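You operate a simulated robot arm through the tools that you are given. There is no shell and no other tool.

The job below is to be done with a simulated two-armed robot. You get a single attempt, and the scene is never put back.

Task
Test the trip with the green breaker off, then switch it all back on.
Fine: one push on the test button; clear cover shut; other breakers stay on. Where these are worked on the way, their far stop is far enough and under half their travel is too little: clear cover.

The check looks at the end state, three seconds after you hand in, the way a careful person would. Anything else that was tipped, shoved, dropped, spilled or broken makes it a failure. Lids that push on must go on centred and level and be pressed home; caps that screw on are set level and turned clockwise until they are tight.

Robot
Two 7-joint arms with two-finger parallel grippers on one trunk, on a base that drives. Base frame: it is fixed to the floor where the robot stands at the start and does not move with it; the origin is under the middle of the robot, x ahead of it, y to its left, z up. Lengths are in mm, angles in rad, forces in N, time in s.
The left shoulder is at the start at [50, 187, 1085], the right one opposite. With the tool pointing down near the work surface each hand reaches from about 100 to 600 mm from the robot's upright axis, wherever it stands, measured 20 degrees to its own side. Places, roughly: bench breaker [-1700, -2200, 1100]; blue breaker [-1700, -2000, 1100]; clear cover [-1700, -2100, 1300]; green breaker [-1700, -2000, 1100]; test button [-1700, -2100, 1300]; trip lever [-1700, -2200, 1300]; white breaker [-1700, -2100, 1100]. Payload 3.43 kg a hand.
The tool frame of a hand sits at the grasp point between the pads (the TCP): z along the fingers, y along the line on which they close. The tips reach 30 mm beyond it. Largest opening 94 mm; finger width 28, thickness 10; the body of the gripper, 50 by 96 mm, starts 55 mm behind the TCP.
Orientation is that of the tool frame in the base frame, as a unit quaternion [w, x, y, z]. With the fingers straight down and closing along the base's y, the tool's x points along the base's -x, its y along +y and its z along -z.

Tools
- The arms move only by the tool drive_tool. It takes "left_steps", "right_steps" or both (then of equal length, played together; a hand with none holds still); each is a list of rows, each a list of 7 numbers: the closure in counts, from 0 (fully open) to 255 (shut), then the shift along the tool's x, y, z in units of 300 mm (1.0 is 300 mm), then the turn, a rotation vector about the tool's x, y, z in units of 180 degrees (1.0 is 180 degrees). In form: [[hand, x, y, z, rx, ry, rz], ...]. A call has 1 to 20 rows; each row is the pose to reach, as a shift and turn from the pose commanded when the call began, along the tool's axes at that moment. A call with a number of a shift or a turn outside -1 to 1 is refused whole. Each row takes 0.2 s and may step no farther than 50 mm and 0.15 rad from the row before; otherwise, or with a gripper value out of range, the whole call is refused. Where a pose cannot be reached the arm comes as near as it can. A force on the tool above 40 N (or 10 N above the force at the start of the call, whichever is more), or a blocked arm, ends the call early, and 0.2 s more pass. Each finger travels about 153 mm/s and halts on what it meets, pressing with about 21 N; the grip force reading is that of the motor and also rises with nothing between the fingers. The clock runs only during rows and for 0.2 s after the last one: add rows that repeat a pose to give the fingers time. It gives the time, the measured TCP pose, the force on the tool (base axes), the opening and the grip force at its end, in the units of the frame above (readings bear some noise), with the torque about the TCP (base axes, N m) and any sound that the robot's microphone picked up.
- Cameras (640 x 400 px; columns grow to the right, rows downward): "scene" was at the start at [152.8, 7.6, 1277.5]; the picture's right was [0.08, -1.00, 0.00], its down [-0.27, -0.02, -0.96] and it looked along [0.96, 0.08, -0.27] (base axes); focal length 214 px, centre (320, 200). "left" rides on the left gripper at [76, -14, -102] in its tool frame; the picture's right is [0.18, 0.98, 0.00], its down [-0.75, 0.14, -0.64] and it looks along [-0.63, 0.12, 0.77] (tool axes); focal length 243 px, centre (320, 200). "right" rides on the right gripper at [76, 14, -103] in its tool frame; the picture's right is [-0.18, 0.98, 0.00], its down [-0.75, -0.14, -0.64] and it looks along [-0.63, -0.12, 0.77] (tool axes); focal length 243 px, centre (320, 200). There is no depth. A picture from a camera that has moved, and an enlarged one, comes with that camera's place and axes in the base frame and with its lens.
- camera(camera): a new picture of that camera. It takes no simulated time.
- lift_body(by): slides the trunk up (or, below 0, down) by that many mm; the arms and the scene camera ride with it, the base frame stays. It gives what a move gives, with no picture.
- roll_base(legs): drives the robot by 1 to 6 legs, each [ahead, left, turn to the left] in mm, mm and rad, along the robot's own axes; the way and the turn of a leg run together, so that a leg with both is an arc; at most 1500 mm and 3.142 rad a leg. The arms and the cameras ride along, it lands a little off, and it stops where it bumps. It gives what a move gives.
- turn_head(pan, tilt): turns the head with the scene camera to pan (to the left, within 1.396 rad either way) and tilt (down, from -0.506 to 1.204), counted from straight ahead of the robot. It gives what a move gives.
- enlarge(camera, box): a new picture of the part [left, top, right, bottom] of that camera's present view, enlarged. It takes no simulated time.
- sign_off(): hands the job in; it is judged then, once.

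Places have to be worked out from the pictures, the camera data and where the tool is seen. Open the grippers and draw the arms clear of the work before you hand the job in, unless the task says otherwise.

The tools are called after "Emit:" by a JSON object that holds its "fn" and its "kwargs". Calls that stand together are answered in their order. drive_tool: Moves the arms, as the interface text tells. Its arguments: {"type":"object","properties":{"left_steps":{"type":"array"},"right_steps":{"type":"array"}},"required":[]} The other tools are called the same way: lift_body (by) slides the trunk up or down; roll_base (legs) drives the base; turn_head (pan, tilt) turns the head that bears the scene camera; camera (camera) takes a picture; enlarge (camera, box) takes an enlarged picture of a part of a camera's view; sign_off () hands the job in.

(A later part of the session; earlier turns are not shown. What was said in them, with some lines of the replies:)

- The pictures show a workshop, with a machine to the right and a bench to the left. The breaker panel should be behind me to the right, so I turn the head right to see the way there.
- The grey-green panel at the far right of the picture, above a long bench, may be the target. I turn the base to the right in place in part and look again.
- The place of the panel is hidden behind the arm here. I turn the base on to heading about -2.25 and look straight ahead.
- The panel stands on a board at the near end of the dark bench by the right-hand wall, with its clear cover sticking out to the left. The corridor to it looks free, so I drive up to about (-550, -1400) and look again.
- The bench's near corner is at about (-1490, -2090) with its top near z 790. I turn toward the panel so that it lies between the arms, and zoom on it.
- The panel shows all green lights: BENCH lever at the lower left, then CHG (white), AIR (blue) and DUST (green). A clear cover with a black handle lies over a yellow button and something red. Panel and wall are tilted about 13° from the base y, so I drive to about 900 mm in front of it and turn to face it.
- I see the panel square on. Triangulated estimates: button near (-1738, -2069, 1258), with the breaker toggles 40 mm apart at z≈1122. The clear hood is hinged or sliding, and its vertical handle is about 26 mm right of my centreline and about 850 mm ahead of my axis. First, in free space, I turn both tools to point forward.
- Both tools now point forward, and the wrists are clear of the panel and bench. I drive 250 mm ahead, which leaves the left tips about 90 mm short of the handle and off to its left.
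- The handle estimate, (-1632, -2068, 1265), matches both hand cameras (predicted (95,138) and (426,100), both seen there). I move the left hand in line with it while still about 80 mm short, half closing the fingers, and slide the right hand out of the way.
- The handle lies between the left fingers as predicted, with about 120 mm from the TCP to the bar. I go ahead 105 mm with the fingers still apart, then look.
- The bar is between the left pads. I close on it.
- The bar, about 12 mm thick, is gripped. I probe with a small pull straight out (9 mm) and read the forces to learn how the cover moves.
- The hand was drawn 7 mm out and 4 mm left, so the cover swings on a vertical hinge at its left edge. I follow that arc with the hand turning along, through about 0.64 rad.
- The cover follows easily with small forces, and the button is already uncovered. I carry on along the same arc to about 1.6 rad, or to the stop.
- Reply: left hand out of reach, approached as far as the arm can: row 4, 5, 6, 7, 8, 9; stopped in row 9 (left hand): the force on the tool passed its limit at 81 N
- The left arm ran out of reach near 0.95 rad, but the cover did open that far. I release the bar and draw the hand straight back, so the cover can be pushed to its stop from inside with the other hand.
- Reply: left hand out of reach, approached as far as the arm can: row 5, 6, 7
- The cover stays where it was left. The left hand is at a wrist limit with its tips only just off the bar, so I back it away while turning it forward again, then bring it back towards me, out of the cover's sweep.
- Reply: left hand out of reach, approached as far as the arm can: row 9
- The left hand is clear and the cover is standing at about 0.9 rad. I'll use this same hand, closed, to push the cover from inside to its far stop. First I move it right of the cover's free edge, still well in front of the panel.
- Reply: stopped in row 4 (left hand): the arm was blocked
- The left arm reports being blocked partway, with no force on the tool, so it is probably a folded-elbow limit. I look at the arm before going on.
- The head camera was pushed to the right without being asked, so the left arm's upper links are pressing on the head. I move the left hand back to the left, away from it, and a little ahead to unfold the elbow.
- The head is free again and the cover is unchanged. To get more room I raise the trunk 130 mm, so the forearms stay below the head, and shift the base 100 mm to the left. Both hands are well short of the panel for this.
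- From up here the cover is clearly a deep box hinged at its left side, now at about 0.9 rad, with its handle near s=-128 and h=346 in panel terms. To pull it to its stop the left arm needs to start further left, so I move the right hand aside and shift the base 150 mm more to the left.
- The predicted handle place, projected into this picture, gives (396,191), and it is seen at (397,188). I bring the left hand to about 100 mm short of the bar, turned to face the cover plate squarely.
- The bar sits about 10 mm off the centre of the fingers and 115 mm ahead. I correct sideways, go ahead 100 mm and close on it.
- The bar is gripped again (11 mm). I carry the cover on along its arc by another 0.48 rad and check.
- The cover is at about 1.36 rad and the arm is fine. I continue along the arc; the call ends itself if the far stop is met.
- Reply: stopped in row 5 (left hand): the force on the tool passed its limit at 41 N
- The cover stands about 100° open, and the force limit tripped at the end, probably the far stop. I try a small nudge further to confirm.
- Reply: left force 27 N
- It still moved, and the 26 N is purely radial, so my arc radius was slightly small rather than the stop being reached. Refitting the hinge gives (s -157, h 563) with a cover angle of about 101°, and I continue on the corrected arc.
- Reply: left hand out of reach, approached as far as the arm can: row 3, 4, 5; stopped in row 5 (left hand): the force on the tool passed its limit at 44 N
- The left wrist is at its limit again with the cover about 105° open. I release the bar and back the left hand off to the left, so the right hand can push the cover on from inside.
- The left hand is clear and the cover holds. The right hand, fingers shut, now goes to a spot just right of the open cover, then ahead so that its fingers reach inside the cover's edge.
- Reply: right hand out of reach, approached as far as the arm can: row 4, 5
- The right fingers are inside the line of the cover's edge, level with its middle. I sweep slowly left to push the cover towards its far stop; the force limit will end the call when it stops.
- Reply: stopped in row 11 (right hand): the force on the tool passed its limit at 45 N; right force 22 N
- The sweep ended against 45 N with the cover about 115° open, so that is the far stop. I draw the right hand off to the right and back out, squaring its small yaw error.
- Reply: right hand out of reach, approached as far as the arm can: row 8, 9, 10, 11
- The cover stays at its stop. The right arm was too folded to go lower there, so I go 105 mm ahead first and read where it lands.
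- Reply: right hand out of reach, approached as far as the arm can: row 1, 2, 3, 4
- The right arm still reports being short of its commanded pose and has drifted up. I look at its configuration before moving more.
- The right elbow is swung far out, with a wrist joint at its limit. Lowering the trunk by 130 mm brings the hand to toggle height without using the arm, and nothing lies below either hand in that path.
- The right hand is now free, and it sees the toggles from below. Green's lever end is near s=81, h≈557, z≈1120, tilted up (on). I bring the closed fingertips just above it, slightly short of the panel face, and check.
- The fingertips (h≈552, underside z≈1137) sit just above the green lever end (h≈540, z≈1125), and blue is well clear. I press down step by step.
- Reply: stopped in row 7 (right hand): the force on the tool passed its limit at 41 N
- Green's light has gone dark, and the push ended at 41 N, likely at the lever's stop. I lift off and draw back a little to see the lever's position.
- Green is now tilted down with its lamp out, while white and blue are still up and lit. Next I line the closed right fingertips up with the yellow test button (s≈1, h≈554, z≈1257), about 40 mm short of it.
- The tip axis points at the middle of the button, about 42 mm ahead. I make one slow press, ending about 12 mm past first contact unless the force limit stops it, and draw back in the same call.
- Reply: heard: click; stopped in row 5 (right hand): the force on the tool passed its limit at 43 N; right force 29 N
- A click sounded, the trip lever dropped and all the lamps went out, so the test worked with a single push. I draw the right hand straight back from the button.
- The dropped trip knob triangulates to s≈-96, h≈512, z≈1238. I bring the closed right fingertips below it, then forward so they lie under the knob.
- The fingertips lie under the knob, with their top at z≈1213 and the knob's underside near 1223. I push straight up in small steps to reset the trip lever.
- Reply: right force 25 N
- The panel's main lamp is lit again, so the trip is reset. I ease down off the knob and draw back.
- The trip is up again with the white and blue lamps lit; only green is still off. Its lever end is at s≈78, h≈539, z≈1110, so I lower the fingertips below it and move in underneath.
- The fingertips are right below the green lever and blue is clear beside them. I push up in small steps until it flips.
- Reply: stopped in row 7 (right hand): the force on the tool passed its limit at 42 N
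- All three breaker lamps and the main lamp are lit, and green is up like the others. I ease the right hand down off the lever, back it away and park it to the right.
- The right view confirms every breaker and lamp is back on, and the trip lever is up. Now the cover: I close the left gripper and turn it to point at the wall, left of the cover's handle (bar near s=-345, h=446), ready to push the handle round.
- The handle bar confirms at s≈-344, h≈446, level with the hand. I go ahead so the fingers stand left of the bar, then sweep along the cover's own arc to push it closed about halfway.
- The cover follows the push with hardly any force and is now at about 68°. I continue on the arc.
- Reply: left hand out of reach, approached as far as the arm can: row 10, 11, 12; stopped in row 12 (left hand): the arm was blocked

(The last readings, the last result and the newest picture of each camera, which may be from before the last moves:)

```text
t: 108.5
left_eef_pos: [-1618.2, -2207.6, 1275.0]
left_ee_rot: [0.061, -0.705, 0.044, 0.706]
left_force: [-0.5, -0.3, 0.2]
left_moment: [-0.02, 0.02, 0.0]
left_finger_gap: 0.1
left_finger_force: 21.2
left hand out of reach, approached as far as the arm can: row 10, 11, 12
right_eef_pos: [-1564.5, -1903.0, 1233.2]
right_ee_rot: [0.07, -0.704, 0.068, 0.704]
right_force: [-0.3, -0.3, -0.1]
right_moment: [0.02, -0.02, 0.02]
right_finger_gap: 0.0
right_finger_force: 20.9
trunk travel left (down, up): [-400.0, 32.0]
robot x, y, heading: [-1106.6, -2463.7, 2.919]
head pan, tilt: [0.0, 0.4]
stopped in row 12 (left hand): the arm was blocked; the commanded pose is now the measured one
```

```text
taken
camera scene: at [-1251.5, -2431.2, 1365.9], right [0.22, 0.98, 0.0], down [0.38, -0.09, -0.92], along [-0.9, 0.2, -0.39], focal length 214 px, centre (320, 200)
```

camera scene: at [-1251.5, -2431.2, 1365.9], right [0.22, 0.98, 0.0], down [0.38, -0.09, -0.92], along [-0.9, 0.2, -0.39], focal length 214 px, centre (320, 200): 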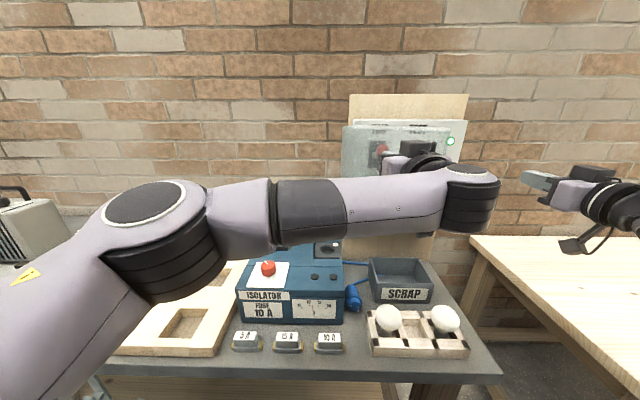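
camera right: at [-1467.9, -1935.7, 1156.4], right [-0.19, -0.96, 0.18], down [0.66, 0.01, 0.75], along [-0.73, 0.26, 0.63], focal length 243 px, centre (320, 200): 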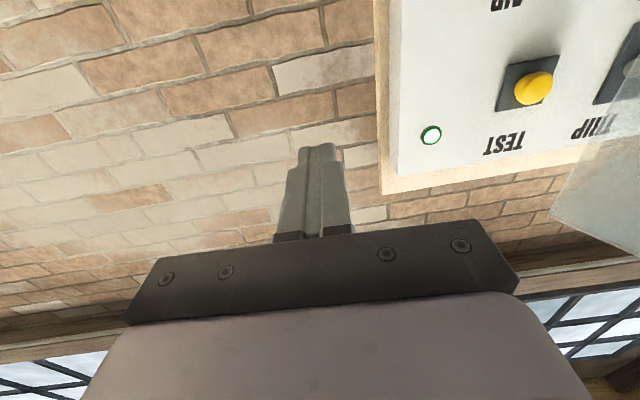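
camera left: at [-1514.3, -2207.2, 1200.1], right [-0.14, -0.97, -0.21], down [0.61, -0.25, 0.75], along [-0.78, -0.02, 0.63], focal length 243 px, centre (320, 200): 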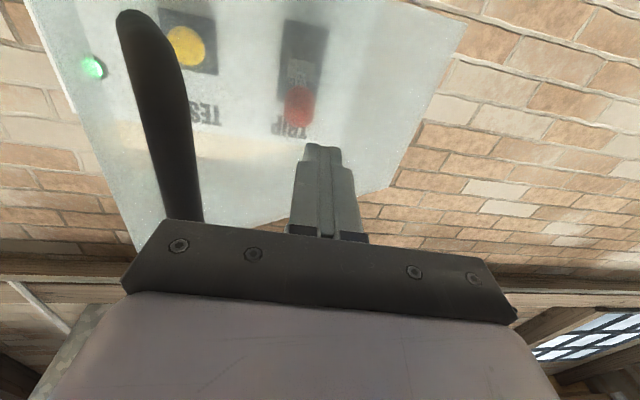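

The left arm reached its limit with the cover down to about 25°. I draw the left hand back and away to the left; the right hand will push the cover home from the front.

Emit:
{"fn": "drive_tool", "kwargs": {"left_steps": [[255, 0, 0.02, -0.06, 0, 0, 0], [255, 0, 0.08, -0.14, 0, 0, 0], [255, 0, 0.18, -0.2, 0, 0, 0], [255, 0, 0.3, -0.2, 0, 0, 0], [255, 0, 0.42, -0.2, 0, 0, 0], [255, 0, 0.54, -0.2, 0, 0, 0], [255, 0, 0.66, -0.2, 0, 0, 0], [255, 0, 0.78, -0.15, 0, 0, 0], [255, 0, 0.9, -0.1, 0, 0, 0], [255, 0, 1.0, -0.1, 0, 0, 0]]}}

Emit:
{"fn": "camera", "kwargs": {"camera": "scene"}}

Emit:
{"fn": "enlarge", "kwargs": {"camera": "scene", "box": [300, 90, 500, 215]}}

```text
t: 110.7
left_eef_pos: [-1630.7, -2507.7, 1269.0]
left_ee_rot: [0.062, -0.704, 0.047, 0.706]
left_force: [-0.2, 0.4, 0.8]
left_moment: [0.01, -0.01, 0.02]
left_finger_gap: 0.0
left_finger_force: 21.2
right_eef_pos: [-1564.4, -1903.1, 1231.7]
right_ee_rot: [0.07, -0.704, 0.067, 0.704]
right_force: [-0.4, 0.6, -0.6]
right_moment: [0.0, 0.01, -0.01]
right_finger_gap: 0.0
right_finger_force: 21.3
trunk travel left (down, up): [-400.0, 32.0]
robot x, y, heading: [-1105.8, -2465.1, 2.919]
head pan, tilt: [0.0, 0.4]
```

```text
taken
camera scene: at [-1251.2, -2431.9, 1366.0], right [0.22, 0.98, 0.0], down [0.38, -0.09, -0.92], along [-0.9, 0.2, -0.39], focal length 214 px, centre (320, 200)
```

scene: 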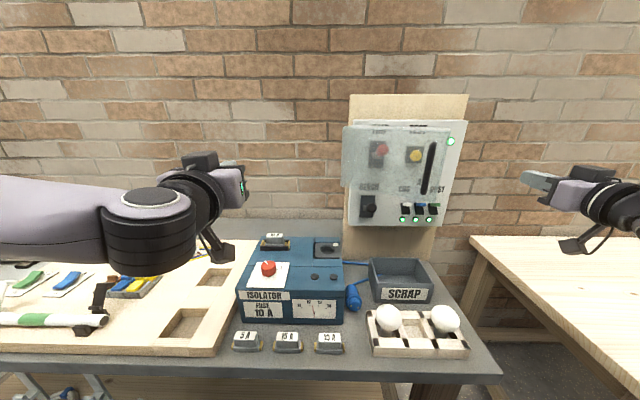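

```text
3.20 times, centred on (400, 152) of scene
camera zoom: at [-1251.2, -2431.9, 1366.0], right [0.22, 0.98, 0.0], down [0.38, -0.09, -0.92], along [-0.9, 0.2, -0.39], focal length 686 px, centre (64, 352)
```

zoom: 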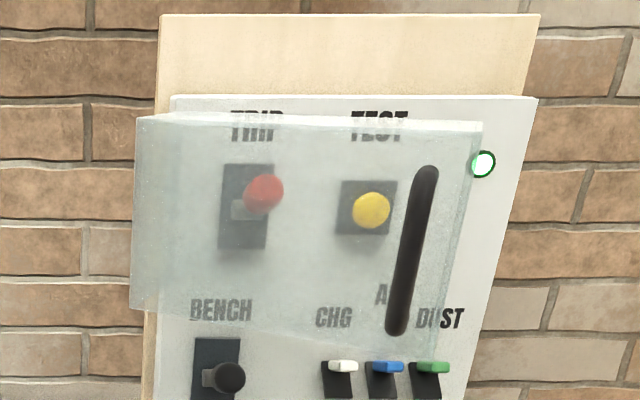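

The cover stands at about 25°, with the handle at s≈-44, h≈392. I bring the right hand back clear of it, across to s≈-75 in front of the plate and left of the handle.

Emit:
{"fn": "drive_tool", "kwargs": {"right_steps": [[255, -0.02, 0, -0.12, 0, 0, 0], [255, -0.04, 0, -0.24, 0, 0, 0], [255, -0.06, 0.05, -0.34, 0, 0, 0], [255, -0.08, 0.18, -0.34, 0, 0, 0], [255, -0.11, 0.31, -0.34, 0, 0, 0], [255, -0.11, 0.44, -0.34, 0, 0, 0], [255, -0.11, 0.57, -0.34, 0, 0, 0], [255, -0.11, 0.7, -0.34, 0, 0, 0], [255, -0.11, 0.82, -0.34, 0, 0, 0], [255, -0.11, 0.925, -0.34, 0, 0, 0], [255, -0.11, 0.925, -0.34, 0, 0, 0]]}}

Emit:
{"fn": "camera", "kwargs": {"camera": "right"}}

Emit:
{"fn": "camera", "kwargs": {"camera": "scene"}}

```text
t: 113.1
left_eef_pos: [-1630.3, -2506.6, 1269.7]
left_ee_rot: [0.063, -0.704, 0.047, 0.706]
left_force: [0.4, 0.7, 0.2]
left_moment: [0.04, 0.02, 0.01]
left_finger_gap: 0.0
left_finger_force: 21.2
right_eef_pos: [-1518.1, -2195.6, 1265.0]
right_ee_rot: [0.07, -0.703, 0.067, 0.704]
right_force: [-0.1, -0.2, -0.3]
right_moment: [0.03, 0.01, -0.01]
right_finger_gap: 0.0
right_finger_force: 20.9
trunk travel left (down, up): [-400.0, 32.0]
robot x, y, heading: [-1104.8, -2462.6, 2.916]
head pan, tilt: [0.0, 0.4]
```

```text
taken
camera right: at [-1420.9, -2228.0, 1189.1], right [-0.19, -0.96, 0.18], down [0.66, 0.01, 0.75], along [-0.73, 0.26, 0.63], focal length 243 px, centre (320, 200)
```

right: 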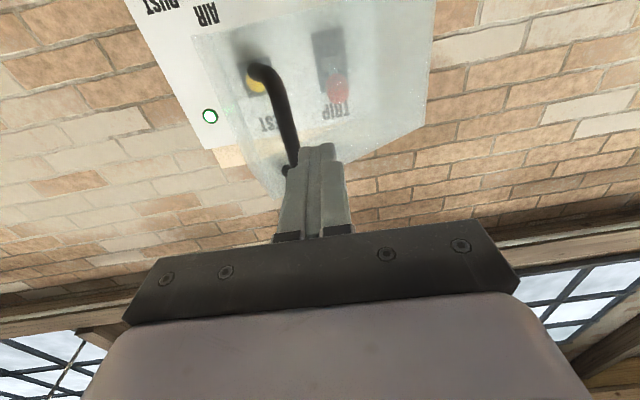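

```text
taken
camera scene: at [-1250.9, -2431.1, 1366.0], right [0.22, 0.98, 0.0], down [0.38, -0.09, -0.92], along [-0.9, 0.2, -0.39], focal length 214 px, centre (320, 200)
```

scene: 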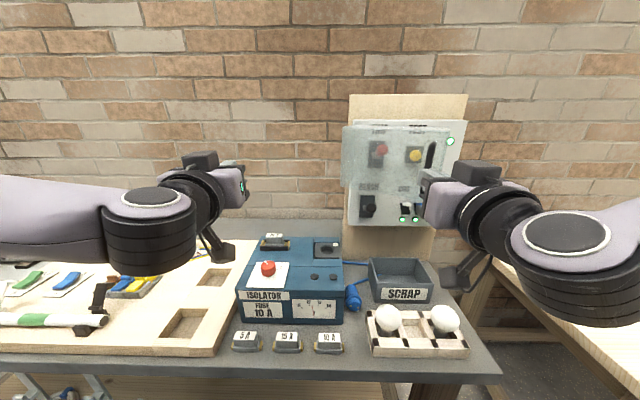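

The fingertips are at s≈-74, h≈340, left of the handle, and the plate is some 95 mm ahead. I push straight ahead, slowing near the closed position (tip h≈483), until the cover stops.

Emit:
{"fn": "drive_tool", "kwargs": {"right_steps": [[255, 0, 0, 0.1, 0, 0, 0], [255, 0, 0, 0.2, 0, 0, 0], [255, 0, 0, 0.28, 0, 0, 0], [255, 0, 0, 0.32, 0, 0, 0], [255, 0, 0, 0.35, 0, 0, 0], [255, 0, 0, 0.38, 0, 0, 0], [255, 0, 0, 0.41, 0, 0, 0], [255, 0, 0, 0.43, 0, 0, 0], [255, 0, 0, 0.445, 0, 0, 0], [255, 0, 0, 0.46, 0, 0, 0], [255, 0, 0, 0.47, 0, 0, 0], [255, 0, 0, 0.48, 0, 0, 0], [255, 0, 0, 0.49, 0, 0, 0], [255, 0, 0, 0.5, 0, 0, 0], [255, 0, 0, 0.51, 0, 0, 0]]}}

Emit:
{"fn": "camera", "kwargs": {"camera": "right"}}

Emit:
{"fn": "camera", "kwargs": {"camera": "scene"}}

Emit:
{"fn": "camera", "kwargs": {"camera": "left"}}

```text
t: 115.9
left_eef_pos: [-1626.0, -2505.4, 1271.2]
left_ee_rot: [0.063, -0.702, 0.047, 0.707]
left_force: [0.1, 0.5, -0.2]
left_moment: [0.01, 0.04, -0.03]
left_finger_gap: 0.2
left_finger_force: 21.4
right_eef_pos: [-1654.1, -2167.5, 1264.6]
right_ee_rot: [-0.068, 0.704, -0.066, -0.704]
right_force: [26.4, -0.1, 0.5]
right_moment: [0.06, 0.03, -0.35]
right_finger_gap: 0.0
right_finger_force: 20.8
trunk travel left (down, up): [-400.0, 32.0]
robot x, y, heading: [-1105.0, -2467.0, 2.917]
head pan, tilt: [0.0, 0.4]
stopped in row 13 (right hand): the force on the tool passed its limit at 43 N (the readings are from after the stop); the commanded pose is now the measured one
```

```text
taken
camera right: at [-1556.5, -2200.9, 1188.7], right [-0.19, -0.97, 0.18], down [0.66, 0.01, 0.75], along [-0.73, 0.26, 0.63], focal length 243 px, centre (320, 200)
```

right: 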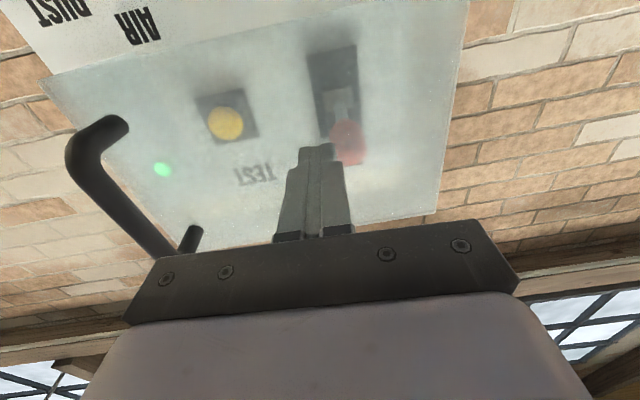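

```text
taken
camera scene: at [-1245.4, -2431.2, 1366.7], right [0.22, 0.97, 0.0], down [0.38, -0.09, -0.92], along [-0.9, 0.21, -0.39], focal length 214 px, centre (320, 200)
```

scene: 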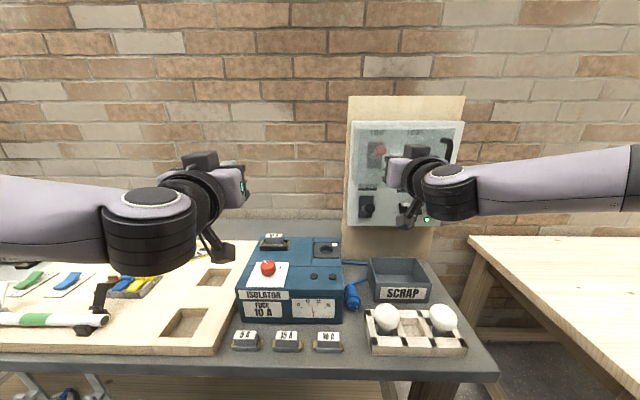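

```text
taken
camera left: at [-1522.8, -2505.6, 1194.5], right [-0.15, -0.97, -0.21], down [0.62, -0.26, 0.74], along [-0.77, -0.01, 0.63], focal length 243 px, centre (320, 200)
```

left: 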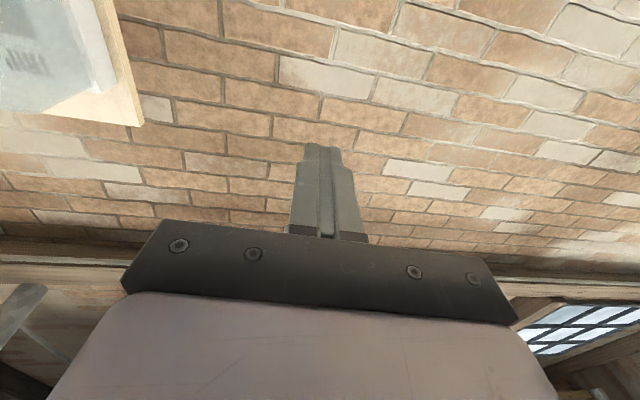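

The push ended at 43 N with the tips at h≈479, matching the closed position. I draw the right hand back and to the right, and check the panel.

Emit:
{"fn": "drive_tool", "kwargs": {"right_steps": [[255, 0, 0, -0.08, 0, 0, 0], [255, 0, 0, -0.2, 0, 0, 0], [255, 0, 0, -0.32, 0, 0, 0], [255, 0, 0, -0.43, 0, 0, 0], [255, 0, -0.12, -0.43, 0, 0, 0], [255, 0, -0.24, -0.43, 0, 0, 0], [255, 0, -0.36, -0.43, 0, 0, 0], [255, 0, -0.48, -0.43, 0, 0, 0], [255, 0, -0.6, -0.43, 0, 0, 0], [255, 0, -0.72, -0.43, 0, 0, 0], [255, 0, -0.84, -0.43, 0, 0, 0], [255, 0, -0.95, -0.43, 0, 0, 0]]}}

Emit:
{"fn": "camera", "kwargs": {"camera": "scene"}}

Emit:
{"fn": "enlarge", "kwargs": {"camera": "scene", "box": [300, 90, 500, 215]}}

Emit:
{"fn": "camera", "kwargs": {"camera": "right"}}

```text
t: 118.5
left_eef_pos: [-1630.0, -2505.1, 1269.1]
left_ee_rot: [0.064, -0.704, 0.047, 0.706]
left_force: [-1.0, 0.4, 0.2]
left_moment: [-0.01, -0.02, 0.01]
left_finger_gap: 0.0
left_finger_force: 20.7
right_eef_pos: [-1478.7, -1909.5, 1265.1]
right_ee_rot: [-0.068, 0.706, -0.067, -0.702]
right_force: [0.3, 0.2, -1.1]
right_moment: [-0.02, 0.03, 0.03]
right_finger_gap: 0.2
right_finger_force: 21.0
trunk travel left (down, up): [-400.0, 32.0]
robot x, y, heading: [-1104.5, -2461.4, 2.918]
head pan, tilt: [0.0, 0.4]
```

```text
taken
camera scene: at [-1250.5, -2430.6, 1366.0], right [0.22, 0.98, 0.0], down [0.38, -0.09, -0.92], along [-0.9, 0.2, -0.39], focal length 214 px, centre (320, 200)
```

scene: 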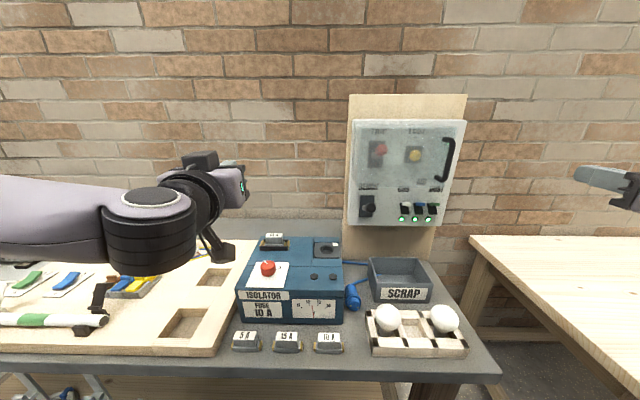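

```text
3.20 times, centred on (400, 152) of scene
camera zoom: at [-1250.5, -2430.6, 1366.0], right [0.22, 0.98, 0.0], down [0.38, -0.09, -0.92], along [-0.9, 0.2, -0.39], focal length 686 px, centre (64, 352)
```

zoom: 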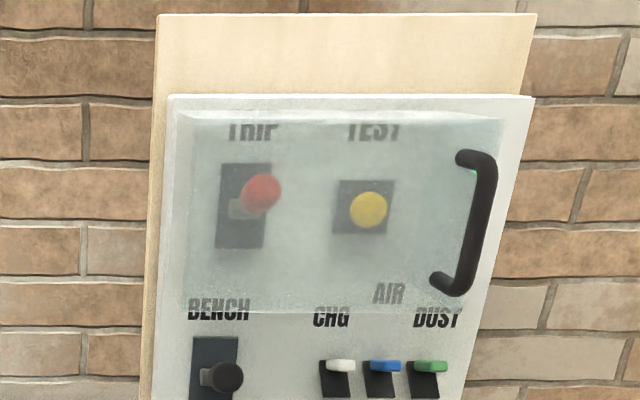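

```text
taken
camera right: at [-1381.6, -1942.6, 1188.8], right [-0.19, -0.97, 0.18], down [0.65, 0.02, 0.76], along [-0.73, 0.26, 0.63], focal length 243 px, centre (320, 200)
```

right: 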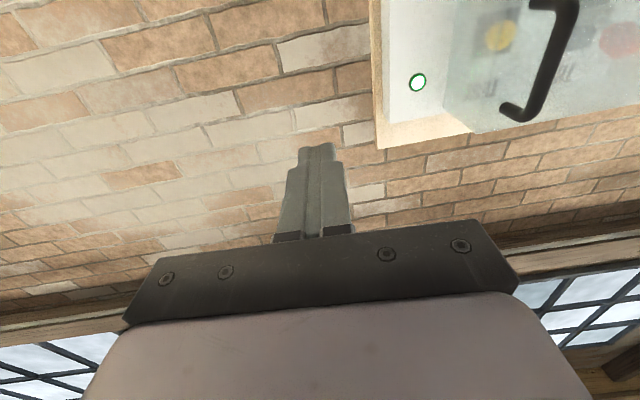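

The cover looks shut, but my estimate of the handle leaves room for a few degrees of gap. I enlarge the right camera's view of the cover's free edge to check.

Emit:
{"fn": "enlarge", "kwargs": {"camera": "right", "box": [370, 0, 580, 131]}}

Emit:
{"fn": "enlarge", "kwargs": {"camera": "scene", "box": [410, 110, 474, 150]}}

```text
3.05 times, centred on (475, 66) of right
camera zoom: at [-1381.6, -1942.6, 1188.8], right [-0.19, -0.97, 0.18], down [0.65, 0.02, 0.76], along [-0.73, 0.26, 0.63], focal length 739 px, centre (-152, 610)
```

zoom: 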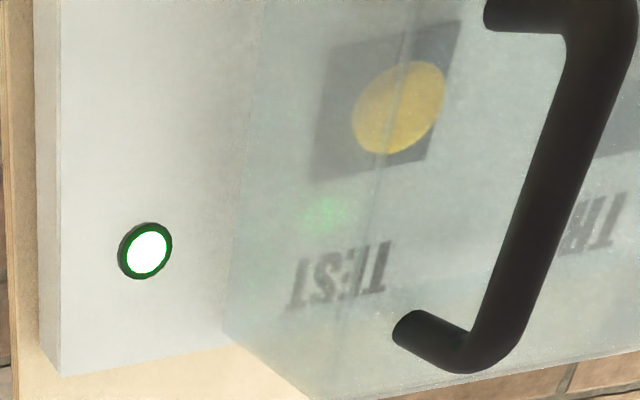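

```text
10.00 times, centred on (442, 130) of scene
camera zoom: at [-1250.5, -2430.6, 1366.0], right [0.22, 0.98, 0.0], down [0.38, -0.09, -0.92], along [-0.9, 0.2, -0.39], focal length 2145 px, centre (-900, 900)
```

zoom: 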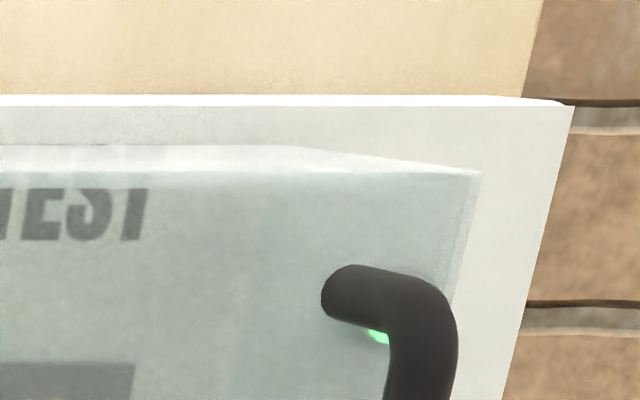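

The cover's back edge looks flush, but I want to be sure. I bring the right hand to the pose it had when the cover was shut at the start (TCP about (-1425, -1902, 1234)) and compare the pictures.

Emit:
{"fn": "drive_tool", "kwargs": {"right_steps": [[255, 0.034, -0.02, -0.056, 0.002, -0.001, 0], [255, 0.068, -0.04, -0.112, 0.004, -0.001, 0], [255, 0.102, -0.058, -0.169, 0.0057, -0.002, 0], [255, 0.102, -0.058, -0.169, 0.0057, -0.002, 0]]}}

Emit:
{"fn": "camera", "kwargs": {"camera": "right"}}

```text
t: 119.5
left_eef_pos: [-1629.2, -2507.3, 1268.8]
left_ee_rot: [0.063, -0.704, 0.046, 0.706]
left_force: [-0.3, 1.4, 1.2]
left_moment: [-0.02, 0.01, 0.0]
left_finger_gap: 0.0
left_finger_force: 20.7
right_eef_pos: [-1425.5, -1903.9, 1233.7]
right_ee_rot: [0.075, -0.703, 0.073, 0.703]
right_force: [0.0, -1.0, -0.3]
right_moment: [-0.02, 0.02, 0.04]
right_finger_gap: 0.0
right_finger_force: 20.6
trunk travel left (down, up): [-400.0, 32.0]
robot x, y, heading: [-1107.1, -2467.6, 2.916]
head pan, tilt: [0.0, 0.4]
```

```text
taken
camera right: at [-1329.0, -1938.4, 1157.0], right [-0.21, -0.96, 0.18], down [0.66, 0.0, 0.75], along [-0.73, 0.27, 0.63], focal length 243 px, centre (320, 200)
```

right: 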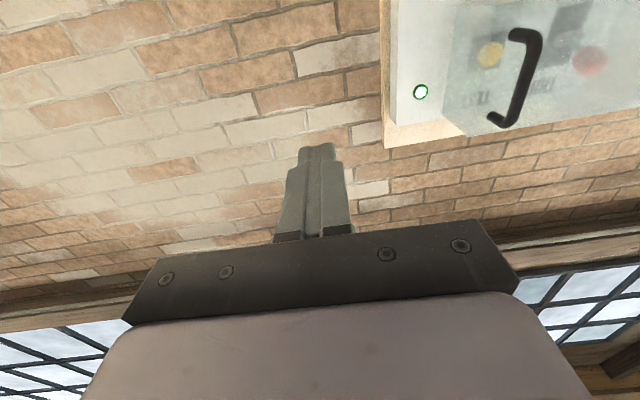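

Measured against the lamp and knobs, the handle and cover edge sit where they did at the start to within a pixel or two, so the cover is shut. I open both grippers and back the base off 300 mm so both arms are clear, then take a last look.

Emit:
{"fn": "drive_tool", "kwargs": {"left_steps": [[100, 0, 0, -0.08, 0, 0, 0], [0, 0, 0, -0.16, 0, 0, 0], [0, 0, 0, -0.16, 0, 0, 0], [0, 0, 0, -0.16, 0, 0, 0]], "right_steps": [[100, 0, 0, 0, 0, 0, 0], [0, 0, 0, 0, 0, 0, 0], [0, 0, 0, 0, 0, 0, 0], [0, 0, 0, 0, 0, 0, 0]]}}

Emit:
{"fn": "roll_base", "kwargs": {"legs": [[-300, 0, 0]]}}

Emit:
{"fn": "camera", "kwargs": {"camera": "scene"}}

Emit:
{"fn": "enlarge", "kwargs": {"camera": "scene", "box": [300, 60, 460, 160]}}

```text
t: 120.5
left_eef_pos: [-1582.1, -2514.4, 1269.6]
left_ee_rot: [0.064, -0.704, 0.046, 0.706]
left_force: [1.6, 1.2, -0.6]
left_moment: [0.0, 0.01, -0.03]
left_finger_gap: 94.1
left_finger_force: 0.2
right_eef_pos: [-1425.7, -1903.4, 1233.8]
right_ee_rot: [0.076, -0.703, 0.073, 0.703]
right_force: [0.3, 1.1, -0.2]
right_moment: [-0.02, -0.03, -0.01]
right_finger_gap: 94.2
right_finger_force: 0.1
trunk travel left (down, up): [-400.0, 32.0]
robot x, y, heading: [-1104.2, -2465.6, 2.919]
head pan, tilt: [0.0, 0.4]
```

```text
t: 122.5
left_eef_pos: [-1291.6, -2583.0, 1269.2]
left_ee_rot: [0.061, -0.704, 0.044, 0.706]
left_force: [1.2, 0.6, 0.0]
left_moment: [0.02, -0.01, 0.01]
left_finger_gap: 93.9
left_finger_force: 0.0
right_eef_pos: [-1137.9, -1970.2, 1233.0]
right_ee_rot: [0.073, -0.703, 0.071, 0.704]
right_force: [0.5, 0.1, -0.5]
right_moment: [-0.01, -0.01, -0.03]
right_finger_gap: 93.7
right_finger_force: 0.0
trunk travel left (down, up): [-400.0, 32.0]
robot x, y, heading: [-810.5, -2531.9, 2.919]
head pan, tilt: [0.0, 0.4]
```

```text
taken
camera scene: at [-959.6, -2497.2, 1366.1], right [0.22, 0.98, 0.0], down [0.38, -0.08, -0.92], along [-0.9, 0.2, -0.39], focal length 214 px, centre (320, 200)
```

scene: 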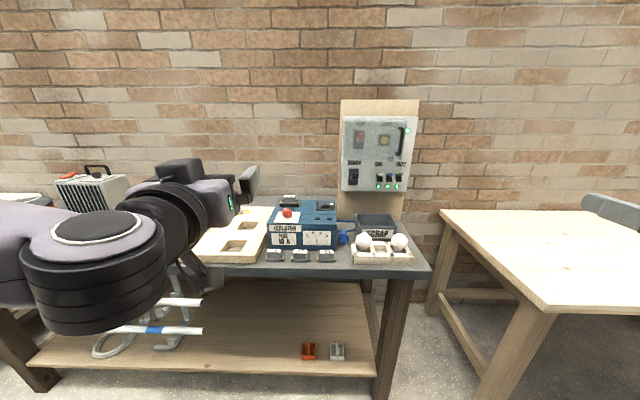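

```text
4.00 times, centred on (380, 110) of scene
camera zoom: at [-959.6, -2497.2, 1366.1], right [0.22, 0.98, 0.0], down [0.38, -0.08, -0.92], along [-0.9, 0.2, -0.39], focal length 858 px, centre (80, 560)
```

zoom: 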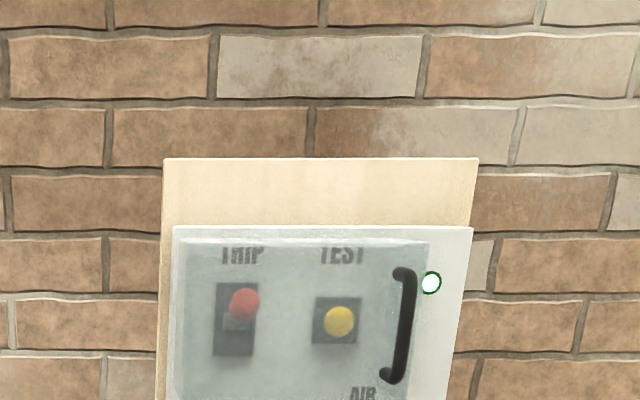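

The end view shows the main lamp and all three breaker lamps lit, the trip lever up, the cover shut and nothing on the bench disturbed. Both grippers are open and the arms are clear, so I hand the job in.

Emit:
{"fn": "sign_off", "kwargs": {}}

```text
The job is handed in.
```

The trip test is done and the panel is switched back on; I've handed the job in. I don't have the verdict yet.

- **Test:** I turned the green breaker (DUST) off, opened the clear cover to its far stop and pushed the test button once. It clicked, the trip lever dropped and all the lamps went out.
- **Switched back on:** I pushed the trip lever back up and turned the green breaker on again. The main lamp and all three breaker lamps are lit.
- **Other breakers:** I did not touch the white, blue and bench breakers, and they stayed on.
- **Cover:** It is shut. Its handle and edge match the pictures from the start to within a pixel or two.
- **Extra contact:** Early on, the left arm pressed against the robot's own head and pushed it aside. I moved the arm away and the head worked normally afterwards. I saw nothing on the bench disturbed.

Both grippers are open and the robot has backed away from the panel.
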